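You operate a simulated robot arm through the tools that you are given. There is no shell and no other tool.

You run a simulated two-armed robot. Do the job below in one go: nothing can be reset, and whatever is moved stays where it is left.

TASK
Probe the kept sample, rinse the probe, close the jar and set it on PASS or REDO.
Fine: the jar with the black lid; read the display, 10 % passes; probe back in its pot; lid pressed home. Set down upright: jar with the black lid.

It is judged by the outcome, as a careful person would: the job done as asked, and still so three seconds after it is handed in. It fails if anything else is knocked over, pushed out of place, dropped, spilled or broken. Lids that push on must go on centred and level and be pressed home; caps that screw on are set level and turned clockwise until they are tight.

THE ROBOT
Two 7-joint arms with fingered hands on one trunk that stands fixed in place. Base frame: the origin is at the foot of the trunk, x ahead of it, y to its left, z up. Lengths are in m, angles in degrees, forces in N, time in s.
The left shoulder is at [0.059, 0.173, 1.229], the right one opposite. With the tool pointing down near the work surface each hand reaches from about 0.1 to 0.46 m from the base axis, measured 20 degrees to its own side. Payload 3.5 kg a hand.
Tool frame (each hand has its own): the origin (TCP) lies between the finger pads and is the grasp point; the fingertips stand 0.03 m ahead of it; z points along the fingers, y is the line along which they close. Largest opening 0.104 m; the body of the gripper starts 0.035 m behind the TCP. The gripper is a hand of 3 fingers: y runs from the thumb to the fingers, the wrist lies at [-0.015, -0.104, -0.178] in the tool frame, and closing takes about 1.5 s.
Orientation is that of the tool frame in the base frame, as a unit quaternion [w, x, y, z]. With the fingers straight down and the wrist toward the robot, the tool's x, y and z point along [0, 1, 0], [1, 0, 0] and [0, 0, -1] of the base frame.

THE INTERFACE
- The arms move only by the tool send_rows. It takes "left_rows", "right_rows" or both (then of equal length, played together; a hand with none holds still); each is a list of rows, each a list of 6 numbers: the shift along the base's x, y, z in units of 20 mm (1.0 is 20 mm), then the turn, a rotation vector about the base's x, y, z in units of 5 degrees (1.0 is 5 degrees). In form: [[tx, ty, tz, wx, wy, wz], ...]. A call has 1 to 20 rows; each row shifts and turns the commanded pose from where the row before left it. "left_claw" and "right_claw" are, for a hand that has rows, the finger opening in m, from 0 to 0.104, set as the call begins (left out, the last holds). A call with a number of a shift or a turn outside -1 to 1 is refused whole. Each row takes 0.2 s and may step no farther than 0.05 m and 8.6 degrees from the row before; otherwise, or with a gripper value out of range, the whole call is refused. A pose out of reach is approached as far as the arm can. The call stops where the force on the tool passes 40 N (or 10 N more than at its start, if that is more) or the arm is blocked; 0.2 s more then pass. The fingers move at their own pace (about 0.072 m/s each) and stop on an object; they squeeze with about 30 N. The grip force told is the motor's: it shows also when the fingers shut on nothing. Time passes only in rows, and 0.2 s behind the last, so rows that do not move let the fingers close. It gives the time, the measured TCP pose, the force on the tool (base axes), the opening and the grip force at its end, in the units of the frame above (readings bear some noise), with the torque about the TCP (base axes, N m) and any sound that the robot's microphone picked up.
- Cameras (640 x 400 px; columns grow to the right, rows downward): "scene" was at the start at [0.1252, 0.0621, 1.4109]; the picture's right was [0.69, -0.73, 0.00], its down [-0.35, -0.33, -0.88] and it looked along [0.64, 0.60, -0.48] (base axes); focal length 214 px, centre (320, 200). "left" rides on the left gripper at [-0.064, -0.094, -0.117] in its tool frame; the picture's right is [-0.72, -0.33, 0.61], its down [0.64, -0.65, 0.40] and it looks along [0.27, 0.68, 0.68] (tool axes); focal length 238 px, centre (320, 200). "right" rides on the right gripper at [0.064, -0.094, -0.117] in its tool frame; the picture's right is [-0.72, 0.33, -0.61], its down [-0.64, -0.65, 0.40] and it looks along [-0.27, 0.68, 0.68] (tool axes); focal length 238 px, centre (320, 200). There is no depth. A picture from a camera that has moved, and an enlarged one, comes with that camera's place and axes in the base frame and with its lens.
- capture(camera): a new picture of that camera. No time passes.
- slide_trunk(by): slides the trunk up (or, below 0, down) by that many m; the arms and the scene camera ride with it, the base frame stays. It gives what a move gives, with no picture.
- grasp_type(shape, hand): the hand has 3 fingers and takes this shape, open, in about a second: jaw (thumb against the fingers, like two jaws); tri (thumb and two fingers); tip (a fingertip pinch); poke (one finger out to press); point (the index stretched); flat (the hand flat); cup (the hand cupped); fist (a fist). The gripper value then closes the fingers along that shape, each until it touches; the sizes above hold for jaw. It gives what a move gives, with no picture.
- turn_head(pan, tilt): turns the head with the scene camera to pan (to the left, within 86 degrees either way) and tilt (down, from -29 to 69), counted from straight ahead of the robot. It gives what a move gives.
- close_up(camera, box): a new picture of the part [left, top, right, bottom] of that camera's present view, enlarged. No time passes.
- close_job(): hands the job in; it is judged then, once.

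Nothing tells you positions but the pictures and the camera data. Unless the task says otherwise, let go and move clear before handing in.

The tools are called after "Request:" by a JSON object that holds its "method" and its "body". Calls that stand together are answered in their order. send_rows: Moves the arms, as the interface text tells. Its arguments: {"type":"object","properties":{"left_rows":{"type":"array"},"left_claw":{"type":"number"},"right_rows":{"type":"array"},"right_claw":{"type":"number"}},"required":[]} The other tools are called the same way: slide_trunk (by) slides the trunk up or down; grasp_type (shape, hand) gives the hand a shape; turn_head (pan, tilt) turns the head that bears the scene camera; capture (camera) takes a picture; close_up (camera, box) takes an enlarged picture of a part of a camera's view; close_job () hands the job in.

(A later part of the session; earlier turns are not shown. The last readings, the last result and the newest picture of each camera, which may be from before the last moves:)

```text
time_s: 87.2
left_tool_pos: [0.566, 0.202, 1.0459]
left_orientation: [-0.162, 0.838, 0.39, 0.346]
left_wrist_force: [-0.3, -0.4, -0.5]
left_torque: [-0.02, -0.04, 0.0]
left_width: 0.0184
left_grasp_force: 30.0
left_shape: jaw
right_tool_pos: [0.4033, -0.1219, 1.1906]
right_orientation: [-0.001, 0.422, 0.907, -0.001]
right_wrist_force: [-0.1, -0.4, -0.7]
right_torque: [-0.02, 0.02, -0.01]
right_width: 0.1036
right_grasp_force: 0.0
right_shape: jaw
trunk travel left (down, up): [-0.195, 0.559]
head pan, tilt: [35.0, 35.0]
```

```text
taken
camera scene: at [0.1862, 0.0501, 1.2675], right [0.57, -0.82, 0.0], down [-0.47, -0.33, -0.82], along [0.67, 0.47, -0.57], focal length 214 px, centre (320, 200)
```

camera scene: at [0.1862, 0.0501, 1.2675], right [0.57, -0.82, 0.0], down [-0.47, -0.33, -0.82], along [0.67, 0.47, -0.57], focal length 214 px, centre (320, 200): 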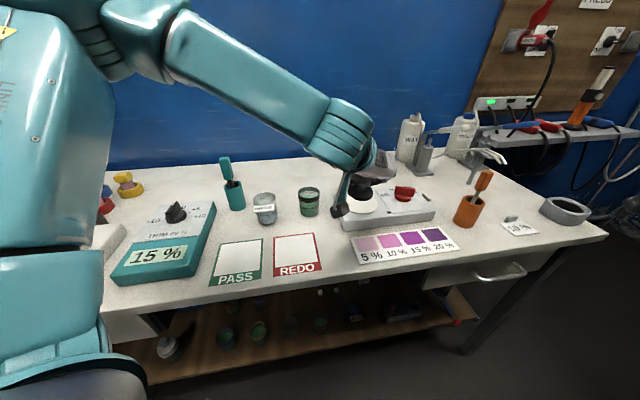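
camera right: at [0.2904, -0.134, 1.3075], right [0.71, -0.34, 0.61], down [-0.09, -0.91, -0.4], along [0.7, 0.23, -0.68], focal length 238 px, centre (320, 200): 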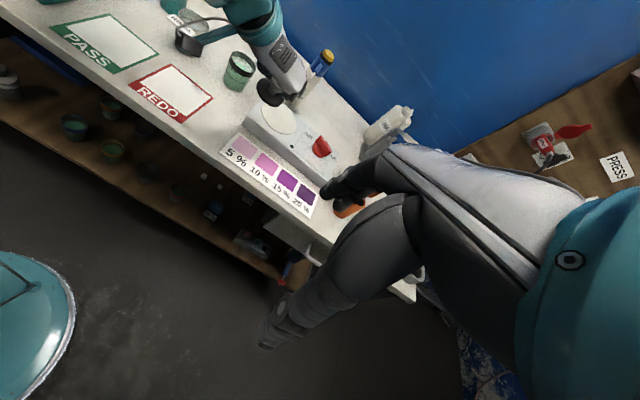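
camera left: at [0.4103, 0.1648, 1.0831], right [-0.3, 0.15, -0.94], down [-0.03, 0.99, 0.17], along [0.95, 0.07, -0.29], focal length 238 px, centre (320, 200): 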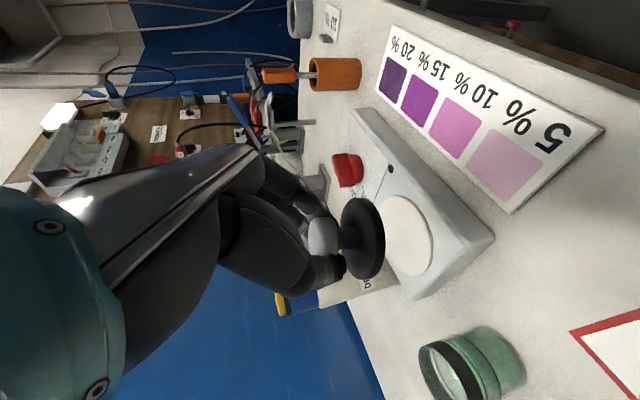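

The lid is out and held. I'll look closely at its tilt from all three cameras.

Request:
{"method": "close_up", "body": {"camera": "left", "box": [280, 170, 420, 300]}}

Request:
{"method": "close_up", "body": {"camera": "right", "box": [230, 50, 320, 130]}}

Request:
{"method": "close_up", "body": {"camera": "scene", "box": [320, 150, 410, 230]}}

```text
3.08 times, centred on (350, 235) of left
camera zoom: at [0.4103, 0.1648, 1.0831], right [-0.3, 0.15, -0.94], down [-0.03, 0.99, 0.17], along [0.95, 0.07, -0.29], focal length 733 px, centre (228, 92)
```

zoom: 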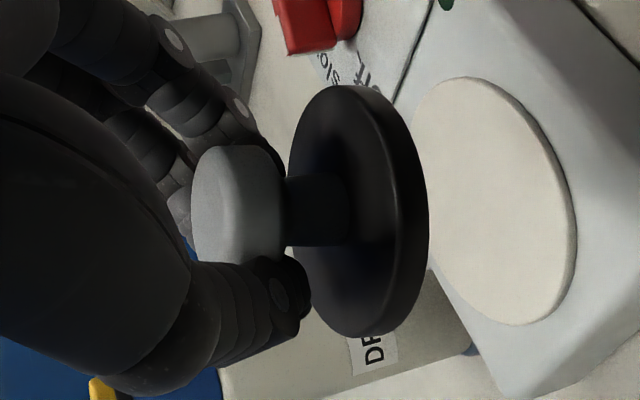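

```text
5.00 times, centred on (275, 90) of right
camera zoom: at [0.2904, -0.134, 1.3075], right [0.71, -0.34, 0.61], down [-0.09, -0.91, -0.4], along [0.7, 0.23, -0.68], focal length 1192 px, centre (545, 750)
```

zoom: 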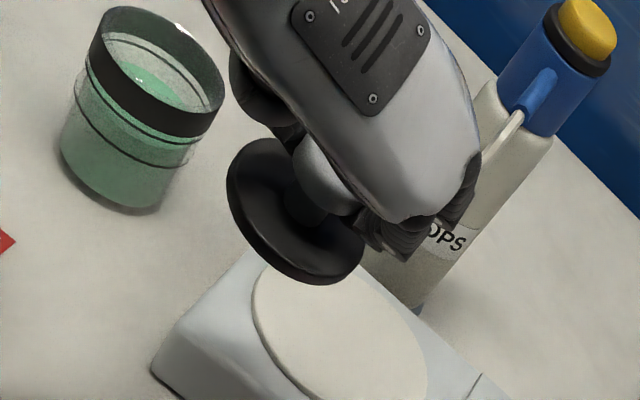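

```text
5.00 times, centred on (365, 190) of scene
camera zoom: at [0.1862, 0.0501, 1.2675], right [0.57, -0.82, 0.0], down [-0.47, -0.33, -0.82], along [0.67, 0.47, -0.57], focal length 1072 px, centre (95, 250)
```

zoom: 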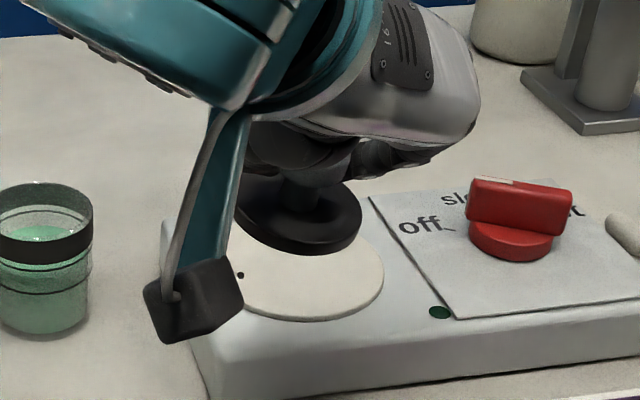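

The lid leans about 15–17° toward −y. I'll roll the hand about x by −15° to level it, then look again.

Request:
{"method": "send_rows", "body": {"left_rows": [[0, 0, 0.2, -1, 0, 0], [0, 0, 0.2, -1, 0, 0], [0, 0, 0.2, -1, 0, 0], [0, 0, 0, 0, 0, 0]]}}

Request:
{"method": "close_up", "body": {"camera": "left", "box": [280, 170, 420, 300]}}

Request:
{"method": "close_up", "body": {"camera": "right", "box": [230, 50, 320, 130]}}

Request:
{"method": "close_up", "body": {"camera": "scene", "box": [320, 150, 410, 230]}}

```text
time_s: 88.2
left_tool_pos: [0.5657, 0.2011, 1.0594]
left_orientation: [-0.051, 0.852, 0.433, 0.291]
left_wrist_force: [0.8, -0.3, -1.1]
left_torque: [0.0, -0.03, 0.0]
left_width: 0.0184
left_grasp_force: 29.7
left_shape: jaw
right_tool_pos: [0.4045, -0.1203, 1.1907]
right_orientation: [-0.002, 0.423, 0.906, 0.0]
right_wrist_force: [0.4, -0.7, 0.2]
right_torque: [0.01, 0.0, -0.03]
right_width: 0.1036
right_grasp_force: 0.2
right_shape: jaw
trunk travel left (down, up): [-0.195, 0.559]
head pan, tilt: [35.0, 35.0]
```

```text
3.08 times, centred on (350, 235) of left
camera zoom: at [0.4095, 0.1747, 1.1046], right [-0.3, -0.1, -0.95], down [-0.02, 1.0, -0.09], along [0.95, 0.0, -0.3], focal length 733 px, centre (228, 92)
```

zoom: 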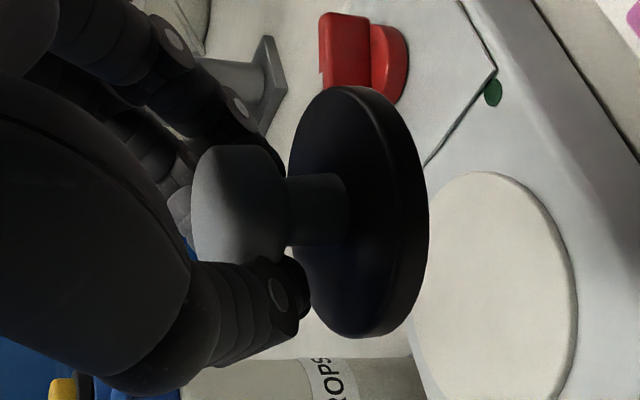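

```text
5.00 times, centred on (275, 90) of right
camera zoom: at [0.2903, -0.1341, 1.3075], right [0.71, -0.34, 0.61], down [-0.09, -0.91, -0.4], along [0.7, 0.23, -0.68], focal length 1192 px, centre (545, 750)
```

zoom: 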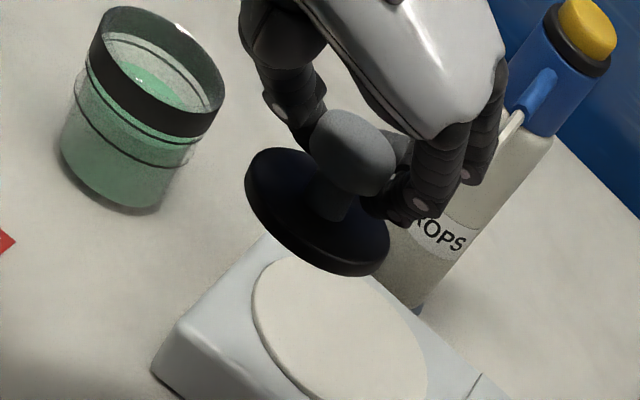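

```text
5.00 times, centred on (365, 190) of scene
camera zoom: at [0.1861, 0.05, 1.2676], right [0.57, -0.82, 0.0], down [-0.47, -0.33, -0.82], along [0.67, 0.47, -0.57], focal length 1072 px, centre (95, 250)
```

zoom: 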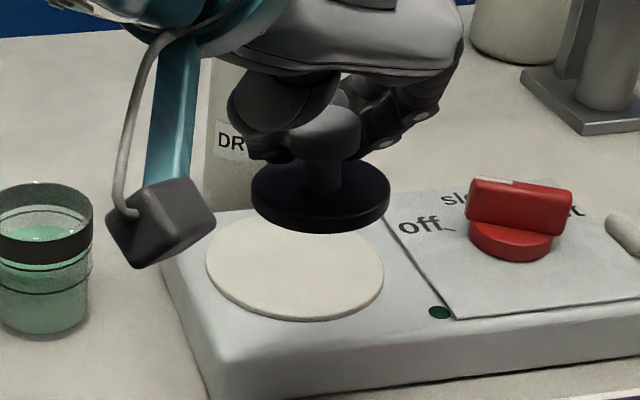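

The lid is now level within a couple of degrees, with its centre about 6 mm ahead of and 41 mm below the TCP. I'll carry it over the jar, swinging clear of the spout.

Request:
{"method": "send_rows", "body": {"left_rows": [[-0.25, 0.7, 0, 0, 0, 0], [-0.25, 0.7, 0, 0, 0, 0], [-0.25, 0.7, 0, 0, 0, 0], [-0.25, 0.7, 0, 0, 0, 0], [-0.25, 0.7, 0, 0, 0, 0], [-0.25, 0.7, 0, 0, 0, 0], [0.36, 0.708, 0, 0, 0, 0], [0.36, 0.708, 0, 0, 0, 0], [0.36, 0.708, 0, 0, 0, 0], [0.36, 0.708, 0, 0, 0, 0], [0.36, 0.708, 0, 0, 0, 0], [0.36, 0.708, 0, 0, 0, 0], [0, 0, 0, 0, 0, 0]]}}

Request:
{"method": "capture", "body": {"camera": "left"}}

Request:
{"method": "capture", "body": {"camera": "scene"}}

Request:
{"method": "capture", "body": {"camera": "right"}}

```text
time_s: 91.0
left_tool_pos: [0.5785, 0.3695, 1.0607]
left_orientation: [-0.052, 0.851, 0.432, 0.293]
left_wrist_force: [0.2, 0.1, -0.8]
left_torque: [0.01, 0.01, 0.0]
left_width: 0.0181
left_grasp_force: 29.7
left_shape: jaw
right_tool_pos: [0.4045, -0.1207, 1.1904]
right_orientation: [0.0, 0.423, 0.906, 0.0]
right_wrist_force: [0.2, 0.8, 0.7]
right_torque: [-0.01, 0.02, 0.02]
right_width: 0.1036
right_grasp_force: 0.1
right_shape: jaw
trunk travel left (down, up): [-0.195, 0.559]
head pan, tilt: [35.0, 35.0]
```

```text
taken
camera left: at [0.4231, 0.3431, 1.106], right [-0.3, -0.1, -0.95], down [-0.02, 1.0, -0.09], along [0.95, 0.0, -0.3], focal length 238 px, centre (320, 200)
```

left: 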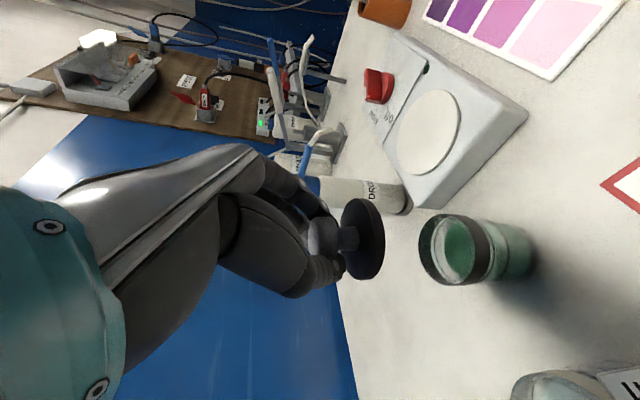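

```text
taken
camera scene: at [0.1861, 0.05, 1.2676], right [0.57, -0.82, 0.0], down [-0.47, -0.33, -0.82], along [0.67, 0.47, -0.57], focal length 214 px, centre (320, 200)
```

scene: 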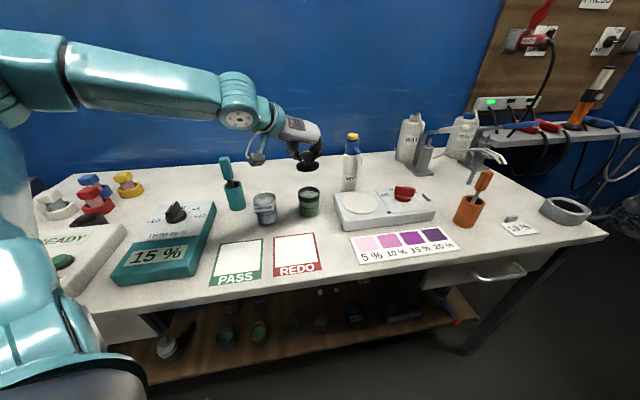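

```text
taken
camera right: at [0.2903, -0.1341, 1.3076], right [0.71, -0.34, 0.61], down [-0.09, -0.91, -0.4], along [0.7, 0.23, -0.68], focal length 238 px, centre (320, 200)
```

right: 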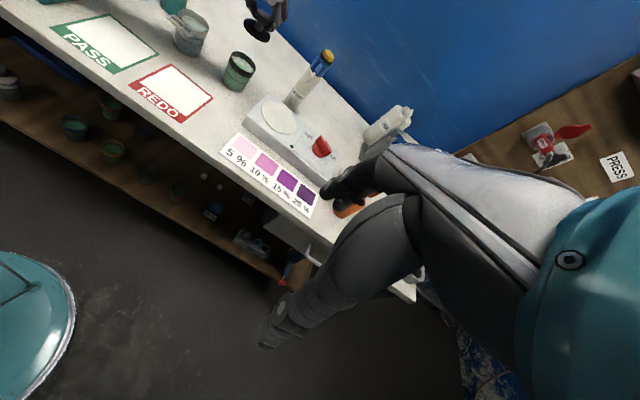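

The lid is above the jar. I'll zoom in for precise alignment.

Request:
{"method": "close_up", "body": {"camera": "left", "box": [290, 170, 550, 320]}}

Request:
{"method": "close_up", "body": {"camera": "scene", "box": [260, 110, 370, 230]}}

Request:
{"method": "close_up", "body": {"camera": "right", "box": [200, 0, 300, 100]}}

```text
2.46 times, centred on (420, 245) of left
camera zoom: at [0.4231, 0.3431, 1.106], right [-0.3, -0.1, -0.95], down [-0.02, 1.0, -0.09], along [0.95, 0.0, -0.3], focal length 587 px, centre (74, 89)
```

zoom: 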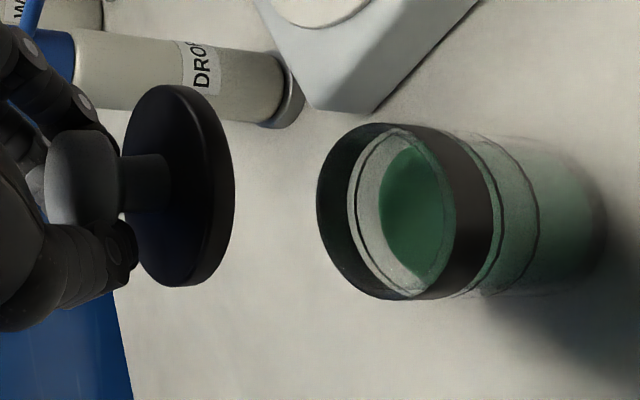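

```text
3.33 times, centred on (315, 170) of scene
camera zoom: at [0.1861, 0.05, 1.2676], right [0.57, -0.82, 0.0], down [-0.47, -0.33, -0.82], along [0.67, 0.47, -0.57], focal length 715 px, centre (337, 300)
```

zoom: 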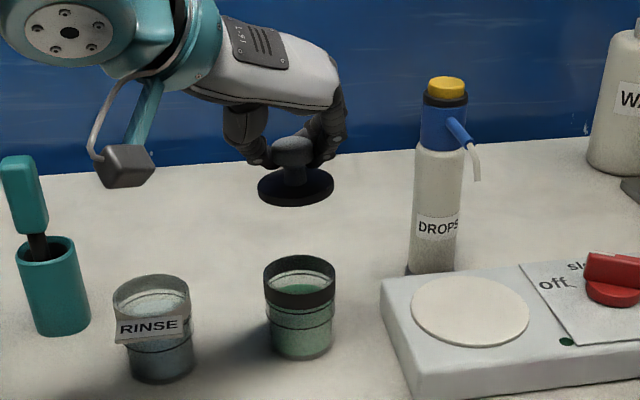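

```text
4.00 times, centred on (250, 50) of right
camera zoom: at [0.2903, -0.1341, 1.3076], right [0.71, -0.34, 0.61], down [-0.09, -0.91, -0.4], along [0.7, 0.23, -0.68], focal length 953 px, centre (600, 800)
```

zoom: 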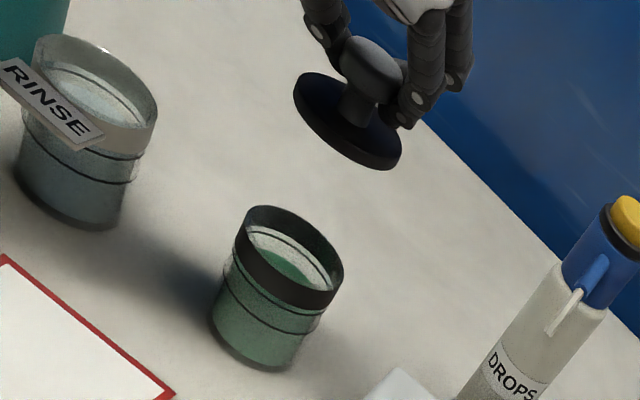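

The lid looks well placed laterally. I'll zoom in further on it to judge any remaining tilt.

Request:
{"method": "close_up", "body": {"camera": "scene", "box": [285, 140, 335, 180]}}

Request:
{"method": "close_up", "body": {"camera": "right", "box": [235, 0, 285, 50]}}

Request:
{"method": "close_up", "body": {"camera": "scene", "box": [285, 175, 335, 225]}}

```text
10.00 times, centred on (310, 160) of scene
camera zoom: at [0.1861, 0.05, 1.2676], right [0.57, -0.82, 0.0], down [-0.47, -0.33, -0.82], along [0.67, 0.47, -0.57], focal length 2145 px, centre (420, 600)
```

zoom: 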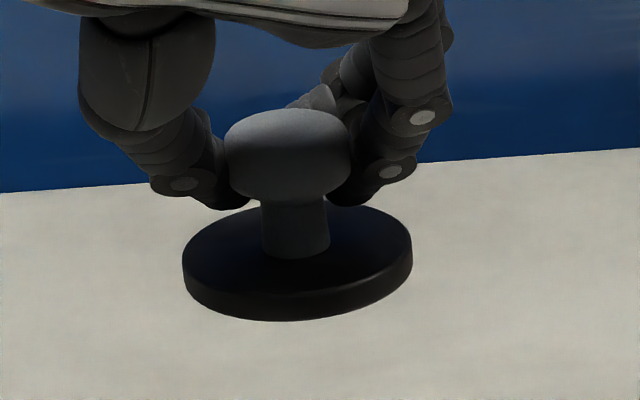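

```text
8.00 times, centred on (260, 25) of right
camera zoom: at [0.2903, -0.1341, 1.3076], right [0.71, -0.34, 0.61], down [-0.09, -0.91, -0.4], along [0.7, 0.23, -0.68], focal length 1907 px, centre (800, 1600)
```

zoom: 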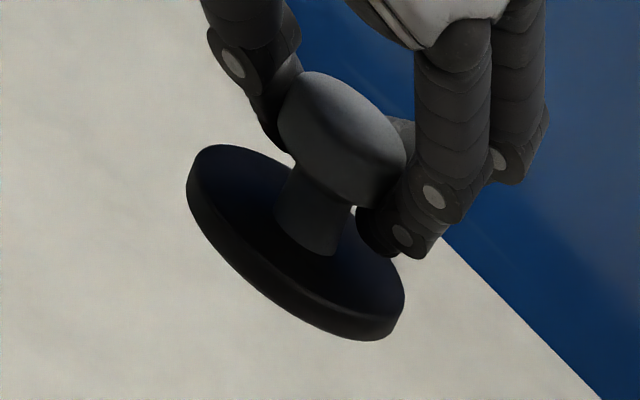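

```text
8.00 times, centred on (310, 200) of scene
camera zoom: at [0.1861, 0.05, 1.2676], right [0.57, -0.82, 0.0], down [-0.47, -0.33, -0.82], along [0.67, 0.47, -0.57], focal length 1716 px, centre (400, 200)
```

zoom: 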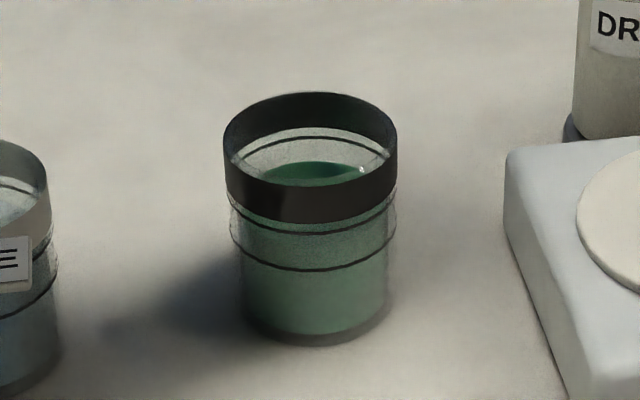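

The lid still leans about 5° toward +y because I over-corrected. I'll roll back 5° about x and re-check.

Request:
{"method": "send_rows", "body": {"left_rows": [[0, 0, 0, 1, 0, 0], [0, 0, 0, 0.1, 0, 0], [0, 0, 0, 0, 0, 0]]}}

Request:
{"method": "close_up", "body": {"camera": "scene", "box": [285, 140, 335, 180]}}

Request:
{"method": "close_up", "body": {"camera": "right", "box": [235, 0, 285, 50]}}

Request:
{"method": "close_up", "body": {"camera": "left", "box": [290, 170, 550, 320]}}

Request:
{"method": "close_up", "body": {"camera": "right", "box": [200, 0, 300, 100]}}

```text
time_s: 91.8
left_tool_pos: [0.5787, 0.3701, 1.0605]
left_orientation: [-0.093, 0.848, 0.417, 0.313]
left_wrist_force: [-0.6, 1.1, 0.7]
left_torque: [0.03, -0.01, -0.04]
left_width: 0.0181
left_grasp_force: 29.6
left_shape: jaw
right_tool_pos: [0.4032, -0.1213, 1.1909]
right_orientation: [0.0, 0.422, 0.907, 0.0]
right_wrist_force: [0.2, 0.6, 0.6]
right_torque: [0.0, 0.01, -0.03]
right_width: 0.1037
right_grasp_force: 0.1
right_shape: jaw
trunk travel left (down, up): [-0.195, 0.559]
head pan, tilt: [35.0, 35.0]
```

```text
10.00 times, centred on (310, 160) of scene
camera zoom: at [0.1861, 0.05, 1.2676], right [0.57, -0.82, 0.0], down [-0.47, -0.33, -0.82], along [0.67, 0.47, -0.57], focal length 2145 px, centre (420, 600)
```

zoom: 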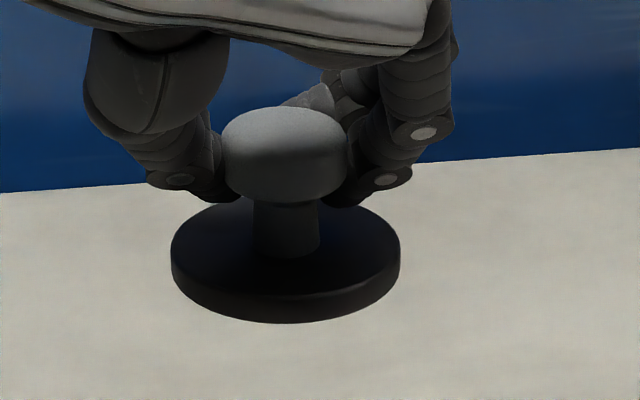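

```text
8.00 times, centred on (260, 25) of right
camera zoom: at [0.2903, -0.1341, 1.3076], right [0.71, -0.34, 0.61], down [-0.09, -0.91, -0.4], along [0.7, 0.23, -0.68], focal length 1907 px, centre (800, 1600)
```

zoom: 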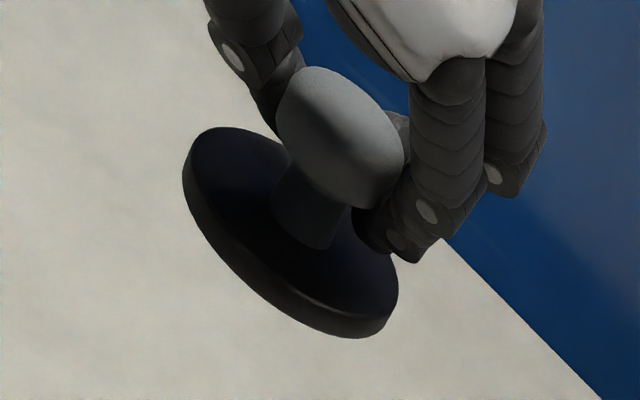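

```text
2.46 times, centred on (420, 245) of left
camera zoom: at [0.423, 0.339, 1.1029], right [-0.3, 0.0, -0.95], down [-0.02, 1.0, 0.0], along [0.95, 0.02, -0.3], focal length 587 px, centre (74, 89)
```

zoom: 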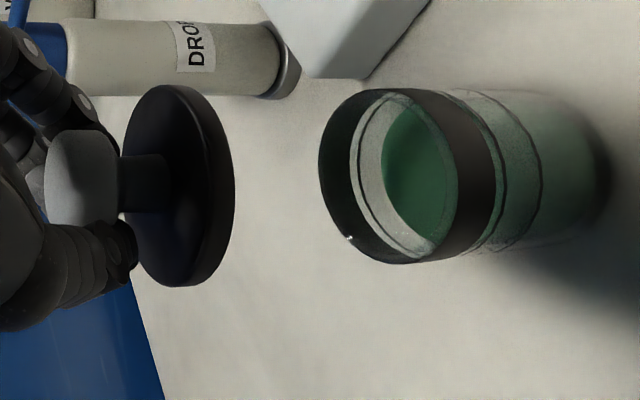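

```text
4.00 times, centred on (250, 50) of right
camera zoom: at [0.2903, -0.1341, 1.3076], right [0.71, -0.34, 0.61], down [-0.09, -0.91, -0.4], along [0.7, 0.23, -0.68], focal length 953 px, centre (600, 800)
```

zoom: 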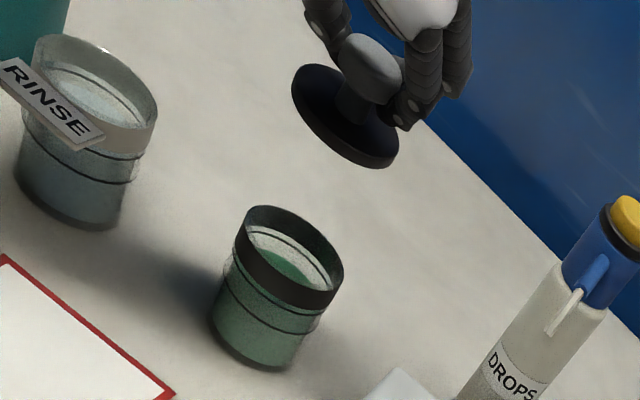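

The lid is level now, and both camera pairs say it needs to move about +6 mm in x and +2 mm in y to be centred. I'll apply that and lower it halfway.

Request:
{"method": "send_rows", "body": {"left_rows": [[0.3, 0.09, 0, 0, 0, 0], [0, 0, -0.5, 0, 0, 0], [0, 0, -0.5, 0, 0, 0], [0, 0, -0.5, 0, 0, 0], [0, 0, -0.5, 0, 0, 0], [0, 0, -0.5, 0, 0, 0], [0, 0, 0, 0, 0, 0]]}}

Request:
{"method": "close_up", "body": {"camera": "scene", "box": [280, 150, 340, 220]}}

Request:
{"method": "close_up", "body": {"camera": "right", "box": [210, 20, 280, 100]}}

Request:
{"method": "close_up", "body": {"camera": "left", "box": [300, 160, 500, 310]}}

```text
time_s: 93.5
left_tool_pos: [0.5851, 0.371, 1.0074]
left_orientation: [-0.092, 0.848, 0.418, 0.313]
left_wrist_force: [0.0, -0.2, -0.3]
left_torque: [-0.03, 0.0, 0.0]
left_width: 0.0182
left_grasp_force: 30.2
left_shape: jaw
right_tool_pos: [0.4035, -0.1208, 1.1908]
right_orientation: [0.0, 0.423, 0.906, 0.0]
right_wrist_force: [-0.1, -0.1, -0.5]
right_torque: [-0.01, -0.01, -0.03]
right_width: 0.1036
right_grasp_force: 0.0
right_shape: jaw
trunk travel left (down, up): [-0.195, 0.559]
head pan, tilt: [35.0, 35.0]
```

```text
5.71 times, centred on (310, 185) of scene
camera zoom: at [0.1861, 0.05, 1.2676], right [0.57, -0.82, 0.0], down [-0.47, -0.33, -0.82], along [0.67, 0.47, -0.57], focal length 1226 px, centre (377, 286)
```

zoom: 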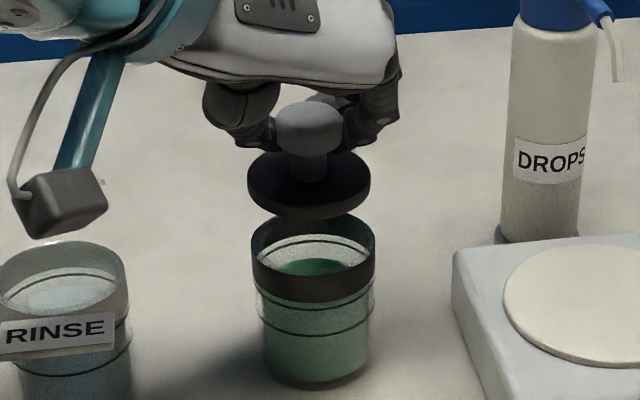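

```text
5.00 times, centred on (245, 60) of right
camera zoom: at [0.2902, -0.1341, 1.3076], right [0.71, -0.34, 0.61], down [-0.09, -0.91, -0.4], along [0.7, 0.23, -0.68], focal length 1192 px, centre (695, 900)
```

zoom: 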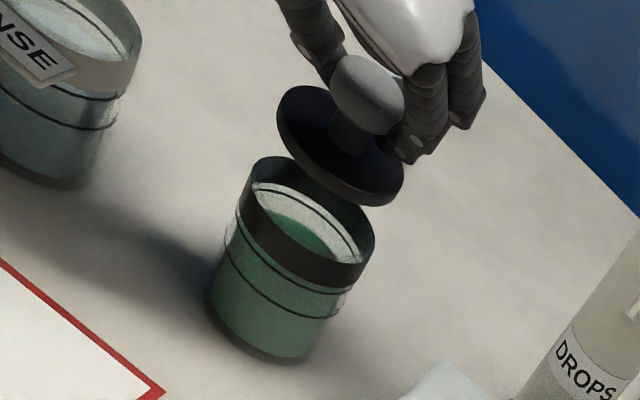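

```text
2.67 times, centred on (400, 235) of left
camera zoom: at [0.4292, 0.3409, 1.0516], right [-0.3, -0.01, -0.95], down [-0.02, 1.0, 0.0], along [0.95, 0.02, -0.3], focal length 636 px, centre (107, 107)
```

zoom: 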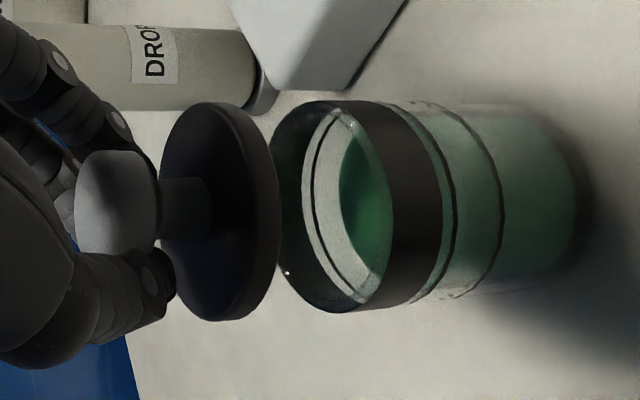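

The lid is centred over the jar within about 1–2 mm and level. I'll lower it slowly toward the rim.

Request:
{"method": "send_rows", "body": {"left_rows": [[0.04, -0.05, -0.2, 0, 0, 0], [0, 0, -0.2, 0, 0, 0], [0, 0, -0.2, 0, 0, 0], [0, 0, -0.2, 0, 0, 0], [0, 0, 0, 0, 0, 0]]}}

Request:
{"method": "close_up", "body": {"camera": "scene", "box": [280, 150, 340, 220]}}

Request:
{"method": "close_up", "body": {"camera": "right", "box": [210, 20, 280, 100]}}

Request:
{"method": "close_up", "body": {"camera": "left", "box": [300, 160, 500, 310]}}

```text
time_s: 94.7
left_tool_pos: [0.5853, 0.3699, 0.9933]
left_orientation: [-0.091, 0.848, 0.418, 0.312]
left_wrist_force: [0.0, -0.2, -0.4]
left_torque: [-0.03, -0.02, 0.04]
left_width: 0.0181
left_grasp_force: 30.4
left_shape: jaw
right_tool_pos: [0.4036, -0.1202, 1.1897]
right_orientation: [0.001, 0.423, 0.906, 0.0]
right_wrist_force: [-0.1, 0.1, 0.7]
right_torque: [0.0, 0.0, 0.02]
right_width: 0.1036
right_grasp_force: 0.0
right_shape: jaw
trunk travel left (down, up): [-0.195, 0.559]
head pan, tilt: [35.0, 35.0]
```

```text
5.71 times, centred on (310, 185) of scene
camera zoom: at [0.1861, 0.0501, 1.2676], right [0.57, -0.82, 0.0], down [-0.47, -0.33, -0.82], along [0.67, 0.47, -0.57], focal length 1226 px, centre (377, 286)
```

zoom: 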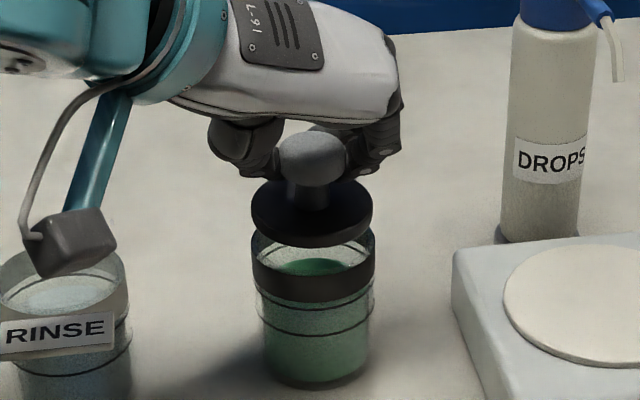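

```text
5.00 times, centred on (245, 60) of right
camera zoom: at [0.2902, -0.1341, 1.3076], right [0.71, -0.34, 0.61], down [-0.09, -0.91, -0.4], along [0.7, 0.23, -0.68], focal length 1192 px, centre (695, 900)
```

zoom: 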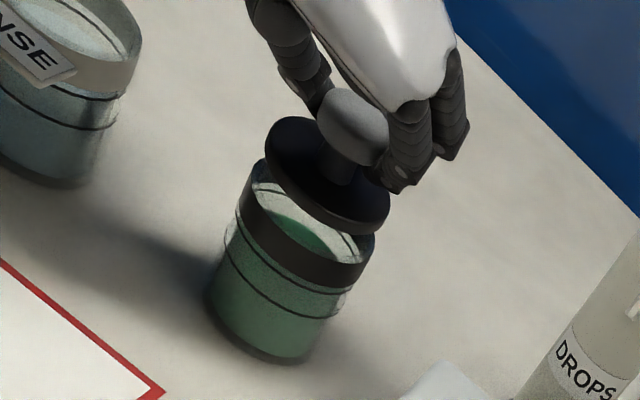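

```text
2.67 times, centred on (400, 235) of left
camera zoom: at [0.4294, 0.3397, 1.036], right [-0.3, -0.01, -0.95], down [-0.02, 1.0, 0.0], along [0.95, 0.02, -0.3], focal length 636 px, centre (107, 107)
```

zoom: 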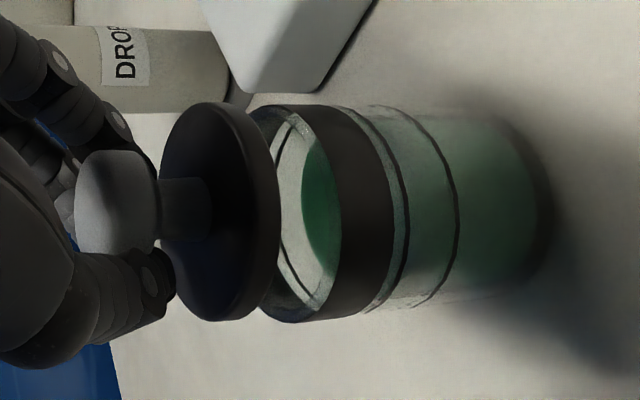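

Alignment is still good. I'll keep lowering in small steps until it touches.

Request:
{"method": "send_rows", "body": {"left_rows": [[0, 0, -0.15, 0, 0, 0], [0, 0, -0.15, 0, 0, 0], [0, 0, 0, 0, 0, 0]]}}

Request:
{"method": "send_rows", "body": {"left_rows": [[0, 0, -0.15, 0, 0, 0], [0, 0, 0, 0, 0, 0]]}}

Request:
{"method": "close_up", "body": {"camera": "scene", "box": [280, 150, 340, 220]}}

Request:
{"method": "close_up", "body": {"camera": "left", "box": [300, 160, 500, 310]}}

Request:
{"method": "close_up", "body": {"camera": "right", "box": [210, 20, 280, 100]}}

```text
time_s: 95.5
left_tool_pos: [0.587, 0.3683, 0.9871]
left_orientation: [-0.092, 0.848, 0.418, 0.313]
left_wrist_force: [0.2, 1.0, -0.4]
left_torque: [-0.01, 0.01, 0.02]
left_width: 0.0181
left_grasp_force: 30.2
left_shape: jaw
right_tool_pos: [0.4046, -0.1201, 1.1907]
right_orientation: [0.0, 0.422, 0.907, -0.001]
right_wrist_force: [-0.3, -0.6, 0.3]
right_torque: [0.0, 0.0, -0.03]
right_width: 0.1037
right_grasp_force: 0.1
right_shape: jaw
trunk travel left (down, up): [-0.195, 0.559]
head pan, tilt: [35.0, 35.0]
```

```text
time_s: 96.0
left_tool_pos: [0.5853, 0.3691, 0.9833]
left_orientation: [-0.093, 0.848, 0.418, 0.313]
left_wrist_force: [0.5, 0.1, -0.7]
left_torque: [0.0, 0.0, 0.02]
left_width: 0.0182
left_grasp_force: 29.9
left_shape: jaw
right_tool_pos: [0.4046, -0.1208, 1.1915]
right_orientation: [0.0, 0.423, 0.906, 0.0]
right_wrist_force: [1.2, -0.1, 0.2]
right_torque: [0.0, 0.02, -0.01]
right_width: 0.1038
right_grasp_force: 0.0
right_shape: jaw
trunk travel left (down, up): [-0.195, 0.559]
head pan, tilt: [35.0, 35.0]
```

```text
5.71 times, centred on (310, 185) of scene
camera zoom: at [0.1861, 0.05, 1.2676], right [0.57, -0.82, 0.0], down [-0.47, -0.33, -0.82], along [0.67, 0.47, -0.57], focal length 1226 px, centre (377, 286)
```

zoom: 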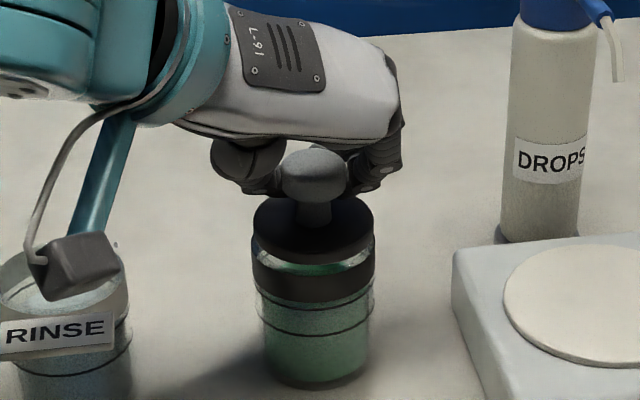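

```text
2.67 times, centred on (400, 235) of left
camera zoom: at [0.4291, 0.3389, 1.0269], right [-0.3, -0.01, -0.95], down [-0.02, 1.0, 0.0], along [0.95, 0.02, -0.3], focal length 636 px, centre (107, 107)
```

zoom: 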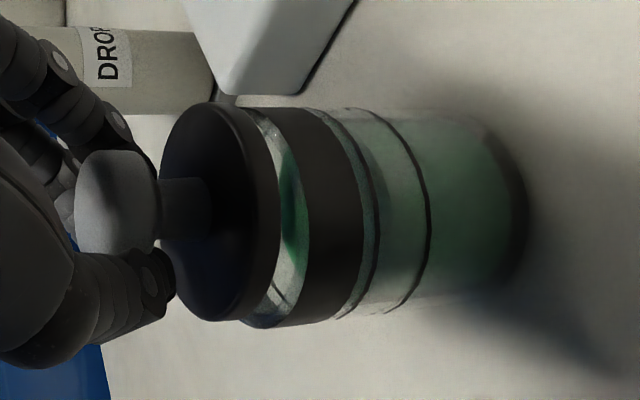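

```text
5.00 times, centred on (245, 60) of right
camera zoom: at [0.2902, -0.1341, 1.3076], right [0.71, -0.34, 0.61], down [-0.09, -0.91, -0.4], along [0.7, 0.23, -0.68], focal length 1192 px, centre (695, 900)
```

zoom: 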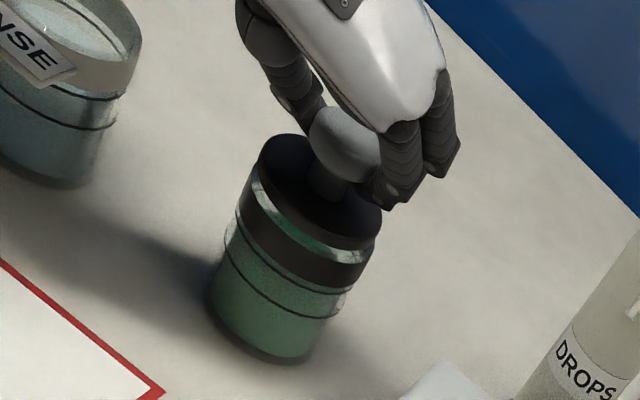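

The lid is just above the collar, centred and level. I'll continue down in small steps, watching the force.

Request:
{"method": "send_rows", "body": {"left_rows": [[0, 0.03, -0.15, 0, 0, 0], [0, 0, -0.1, 0, 0, 0], [0, 0, 0, 0, 0, 0]]}}

Request:
{"method": "send_rows", "body": {"left_rows": [[0, 0, -0.1, 0, 0, 0], [0, 0, -0.1, 0, 0, 0], [0, 0, 0, 0, 0, 0]]}}

Request:
{"method": "close_up", "body": {"camera": "scene", "box": [280, 150, 340, 220]}}

Request:
{"method": "close_up", "body": {"camera": "left", "box": [300, 160, 500, 310]}}

```text
time_s: 96.8
left_tool_pos: [0.585, 0.3709, 0.9794]
left_orientation: [-0.092, 0.848, 0.418, 0.312]
left_wrist_force: [0.0, -0.7, -0.9]
left_torque: [-0.03, 0.03, 0.04]
left_width: 0.018
left_grasp_force: 29.6
left_shape: jaw
right_tool_pos: [0.4035, -0.1219, 1.1917]
right_orientation: [0.0, 0.422, 0.907, 0.0]
right_wrist_force: [-1.1, 0.1, -0.2]
right_torque: [-0.02, 0.0, -0.04]
right_width: 0.1036
right_grasp_force: 0.0
right_shape: jaw
trunk travel left (down, up): [-0.195, 0.559]
head pan, tilt: [35.0, 35.0]
```

```text
time_s: 97.7
left_tool_pos: [0.5861, 0.3712, 0.9752]
left_orientation: [-0.092, 0.848, 0.418, 0.313]
left_wrist_force: [0.7, 0.1, 2.3]
left_torque: [-0.06, -0.03, 0.02]
left_width: 0.018
left_grasp_force: 29.5
left_shape: jaw
right_tool_pos: [0.4037, -0.1209, 1.1903]
right_orientation: [0.0, 0.422, 0.906, 0.0]
right_wrist_force: [-0.1, -0.1, 0.2]
right_torque: [0.0, -0.01, -0.02]
right_width: 0.1036
right_grasp_force: 0.0
right_shape: jaw
trunk travel left (down, up): [-0.195, 0.559]
head pan, tilt: [35.0, 35.0]
```

```text
5.71 times, centred on (310, 185) of scene
camera zoom: at [0.1859, 0.05, 1.2677], right [0.57, -0.82, 0.0], down [-0.47, -0.33, -0.82], along [0.67, 0.47, -0.57], focal length 1226 px, centre (377, 286)
```

zoom: 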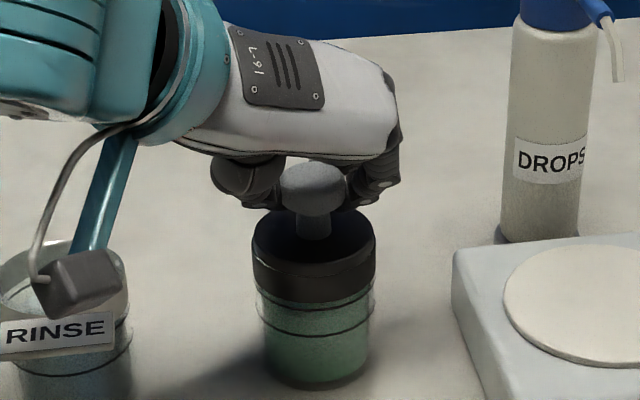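

```text
2.67 times, centred on (400, 235) of left
camera zoom: at [0.4296, 0.3401, 1.0185], right [-0.3, -0.01, -0.95], down [-0.02, 1.0, 0.0], along [0.95, 0.02, -0.3], focal length 636 px, centre (107, 107)
```

zoom: 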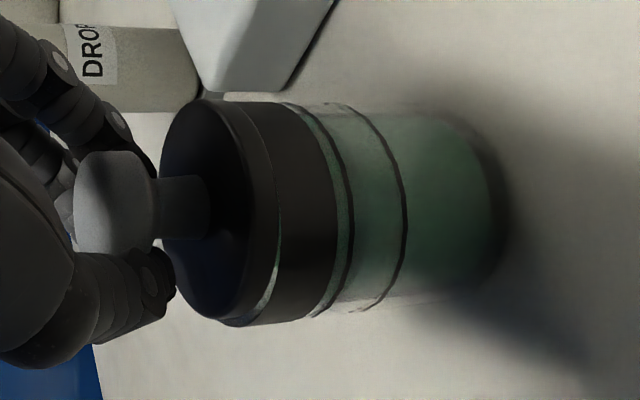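

First contact reads 2.3 N, but a wedge shows the +y side about 3 mm higher. I'll lift 2 mm, tilt −2.5° about x while keeping the lid centred, and check.

Request:
{"method": "send_rows", "body": {"left_rows": [[0, 0, 0.1, 0, 0, 0], [0, 0.087, 0, -0.5, 0, 0], [0, 0, 0, 0, 0, 0]]}}

Request:
{"method": "close_up", "body": {"camera": "scene", "box": [285, 165, 335, 215]}}

Request:
{"method": "close_up", "body": {"camera": "left", "box": [300, 160, 500, 310]}}

Request:
{"method": "close_up", "body": {"camera": "right", "box": [215, 35, 275, 95]}}

```text
time_s: 98.5
left_tool_pos: [0.5862, 0.373, 0.9773]
left_orientation: [-0.074, 0.85, 0.424, 0.303]
left_wrist_force: [-0.4, -0.2, 0.1]
left_torque: [-0.02, 0.0, 0.01]
left_width: 0.0184
left_grasp_force: 29.9
left_shape: jaw
right_tool_pos: [0.4041, -0.1205, 1.1914]
right_orientation: [0.001, 0.423, 0.906, 0.0]
right_wrist_force: [0.5, -0.1, -0.3]
right_torque: [-0.02, 0.0, -0.02]
right_width: 0.1036
right_grasp_force: 0.1
right_shape: jaw
trunk travel left (down, up): [-0.195, 0.559]
head pan, tilt: [35.0, 35.0]
```

```text
8.00 times, centred on (310, 190) of scene
camera zoom: at [0.1861, 0.05, 1.2676], right [0.57, -0.82, 0.0], down [-0.47, -0.33, -0.82], along [0.67, 0.47, -0.57], focal length 1716 px, centre (400, 280)
```

zoom: 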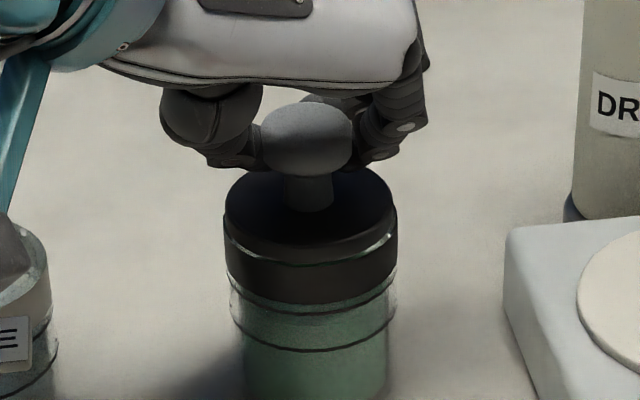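

```text
2.67 times, centred on (400, 235) of left
camera zoom: at [0.4298, 0.344, 1.0216], right [-0.3, -0.05, -0.95], down [-0.03, 1.0, -0.04], along [0.95, 0.01, -0.3], focal length 636 px, centre (107, 107)
```

zoom: 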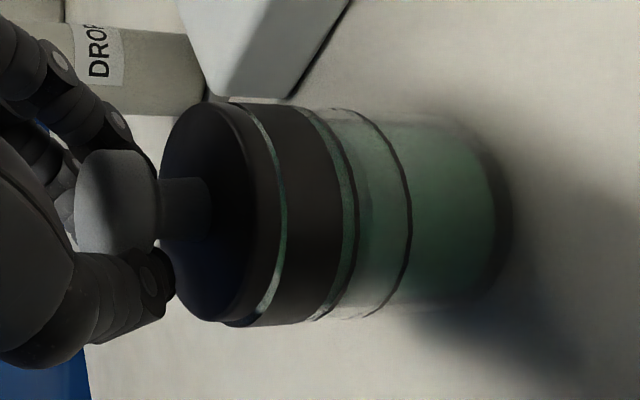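

```text
6.67 times, centred on (245, 65) of right
camera zoom: at [0.2903, -0.1341, 1.3075], right [0.71, -0.34, 0.61], down [-0.09, -0.91, -0.4], along [0.7, 0.23, -0.68], focal length 1589 px, centre (820, 1100)
```

zoom: 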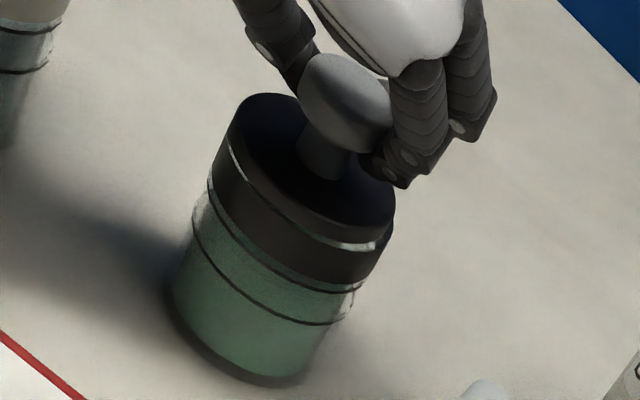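

The lid's +x side now looks about 2–3 mm higher. I'll pitch +3° about y, compensating so the lid stays centred.

Request:
{"method": "send_rows", "body": {"left_rows": [[0, 0, 0.05, 0, 0, 0], [0.105, 0, 0, 0, 0.6, 0], [0, 0, 0, 0, 0, 0]]}}

Request:
{"method": "close_up", "body": {"camera": "scene", "box": [285, 165, 335, 215]}}

Request:
{"method": "close_up", "body": {"camera": "left", "box": [300, 160, 500, 310]}}

Request:
{"method": "close_up", "body": {"camera": "right", "box": [215, 35, 275, 95]}}

```text
time_s: 99.2
left_tool_pos: [0.5881, 0.3723, 0.9784]
left_orientation: [-0.085, 0.858, 0.422, 0.282]
left_wrist_force: [-0.2, -0.6, 0.1]
left_torque: [-0.01, 0.02, 0.01]
left_width: 0.0182
left_grasp_force: 29.8
left_shape: jaw
right_tool_pos: [0.4046, -0.1211, 1.1913]
right_orientation: [-0.001, 0.422, 0.906, 0.0]
right_wrist_force: [0.1, -0.7, 0.5]
right_torque: [0.0, -0.01, -0.03]
right_width: 0.1039
right_grasp_force: 0.0
right_shape: jaw
trunk travel left (down, up): [-0.195, 0.559]
head pan, tilt: [35.0, 35.0]
```

```text
8.00 times, centred on (310, 190) of scene
camera zoom: at [0.1861, 0.0502, 1.2676], right [0.57, -0.82, 0.0], down [-0.47, -0.33, -0.82], along [0.67, 0.47, -0.57], focal length 1716 px, centre (400, 280)
```

zoom: 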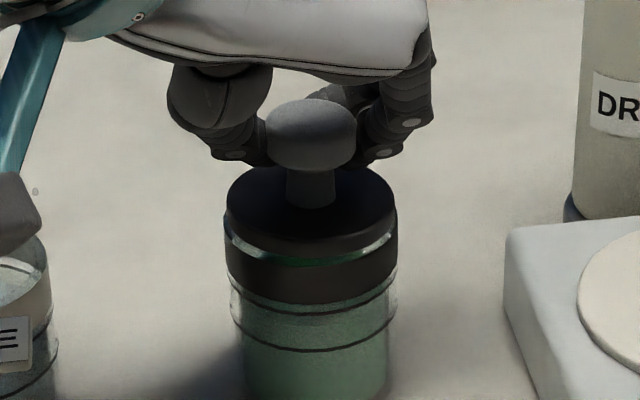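

```text
2.67 times, centred on (400, 235) of left
camera zoom: at [0.4349, 0.3439, 1.0307], right [-0.35, -0.05, -0.94], down [-0.03, 1.0, -0.04], along [0.94, 0.01, -0.35], focal length 636 px, centre (107, 107)
```

zoom: 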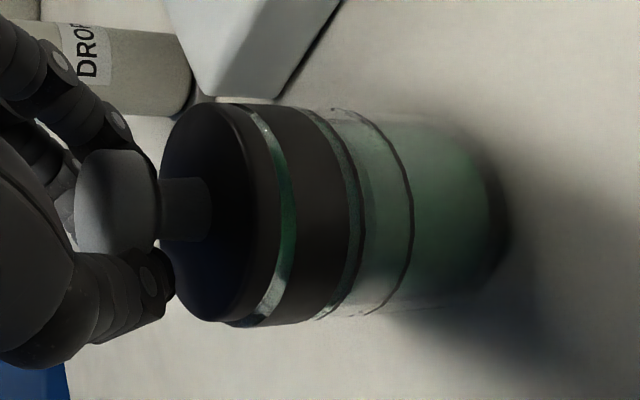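

```text
6.67 times, centred on (245, 65) of right
camera zoom: at [0.2903, -0.1339, 1.3076], right [0.71, -0.34, 0.61], down [-0.09, -0.91, -0.4], along [0.7, 0.23, -0.68], focal length 1589 px, centre (820, 1100)
```

zoom: 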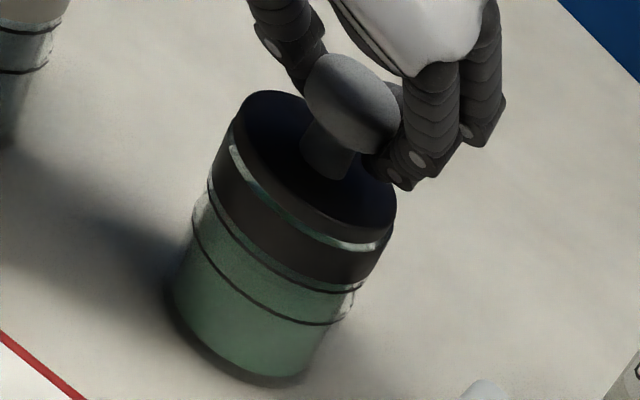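

The gap looks even all round in all three views, so the lid is parallel and centred. I'll lower it onto the rim.

Request:
{"method": "send_rows", "body": {"left_rows": [[0, 0.04, -0.1, 0, 0, 0], [0, 0, -0.1, 0, 0, 0], [0, 0, 0, 0, 0, 0]]}}

Request:
{"method": "send_rows", "body": {"left_rows": [[0, 0, -0.1, 0, 0, 0], [0, 0, 0, 0, 0, 0]]}}

Request:
{"method": "close_up", "body": {"camera": "scene", "box": [285, 165, 335, 215]}}

Request:
{"method": "close_up", "body": {"camera": "left", "box": [300, 160, 500, 310]}}

Request:
{"method": "close_up", "body": {"camera": "right", "box": [215, 35, 275, 95]}}

```text
time_s: 100.0
left_tool_pos: [0.5881, 0.3742, 0.9756]
left_orientation: [-0.083, 0.857, 0.423, 0.283]
left_wrist_force: [2.9, 1.8, 9.9]
left_torque: [0.01, -0.22, 0.06]
left_width: 0.0184
left_grasp_force: 30.5
left_shape: jaw
right_tool_pos: [0.4037, -0.1199, 1.191]
right_orientation: [-0.001, 0.423, 0.906, 0.0]
right_wrist_force: [-0.5, -0.2, 0.5]
right_torque: [-0.01, -0.03, 0.0]
right_width: 0.1036
right_grasp_force: 0.0
right_shape: jaw
trunk travel left (down, up): [-0.195, 0.559]
head pan, tilt: [35.0, 35.0]
heard: snap
```

```text
time_s: 100.7
left_tool_pos: [0.5882, 0.3737, 0.9739]
left_orientation: [-0.084, 0.857, 0.423, 0.284]
left_wrist_force: [6.4, 2.4, 19.4]
left_torque: [0.04, -0.42, 0.08]
left_width: 0.0183
left_grasp_force: 30.0
left_shape: jaw
right_tool_pos: [0.4021, -0.1212, 1.1914]
right_orientation: [0.0, 0.422, 0.907, 0.0]
right_wrist_force: [-0.5, -0.5, 0.1]
right_torque: [0.01, 0.01, 0.0]
right_width: 0.1036
right_grasp_force: 0.3
right_shape: jaw
trunk travel left (down, up): [-0.195, 0.559]
head pan, tilt: [35.0, 35.0]
```

```text
8.00 times, centred on (310, 190) of scene
camera zoom: at [0.1849, 0.0494, 1.268], right [0.57, -0.82, 0.0], down [-0.47, -0.33, -0.82], along [0.67, 0.47, -0.57], focal length 1716 px, centre (400, 280)
```

zoom: 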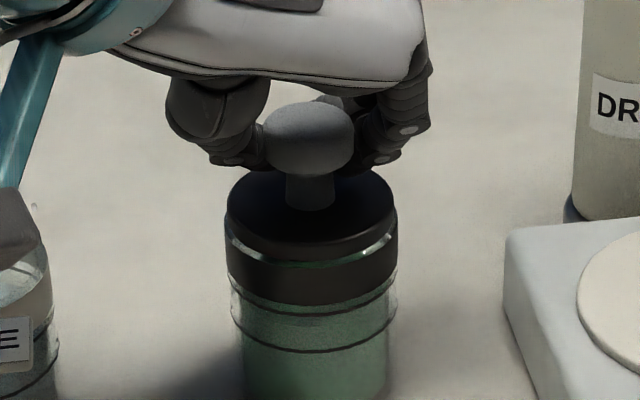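

```text
2.67 times, centred on (400, 235) of left
camera zoom: at [0.4342, 0.3447, 1.0264], right [-0.34, -0.05, -0.94], down [-0.03, 1.0, -0.04], along [0.94, 0.01, -0.34], focal length 636 px, centre (107, 107)
```

zoom: 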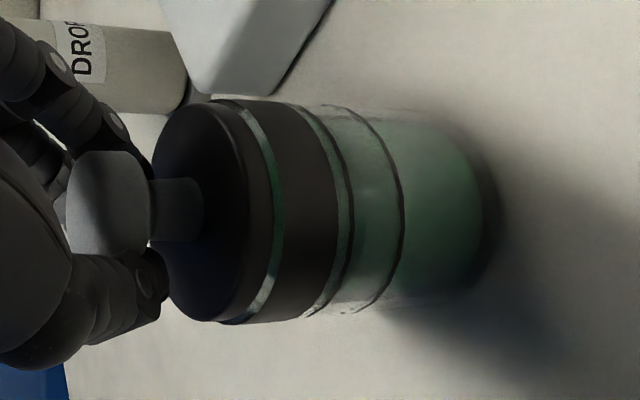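

```text
6.67 times, centred on (245, 65) of right
camera zoom: at [0.289, -0.1348, 1.308], right [0.71, -0.34, 0.61], down [-0.09, -0.91, -0.4], along [0.7, 0.23, -0.68], focal length 1589 px, centre (820, 1100)
```

zoom: 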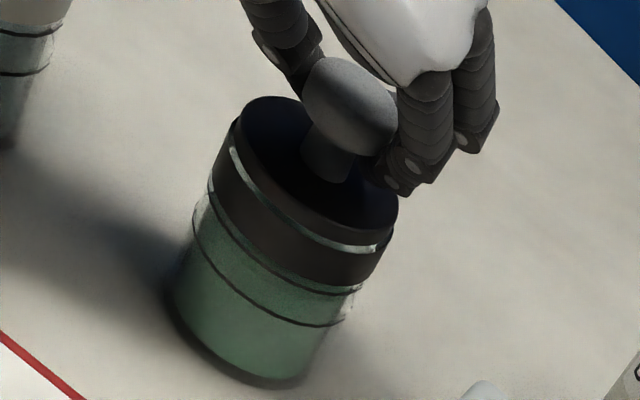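

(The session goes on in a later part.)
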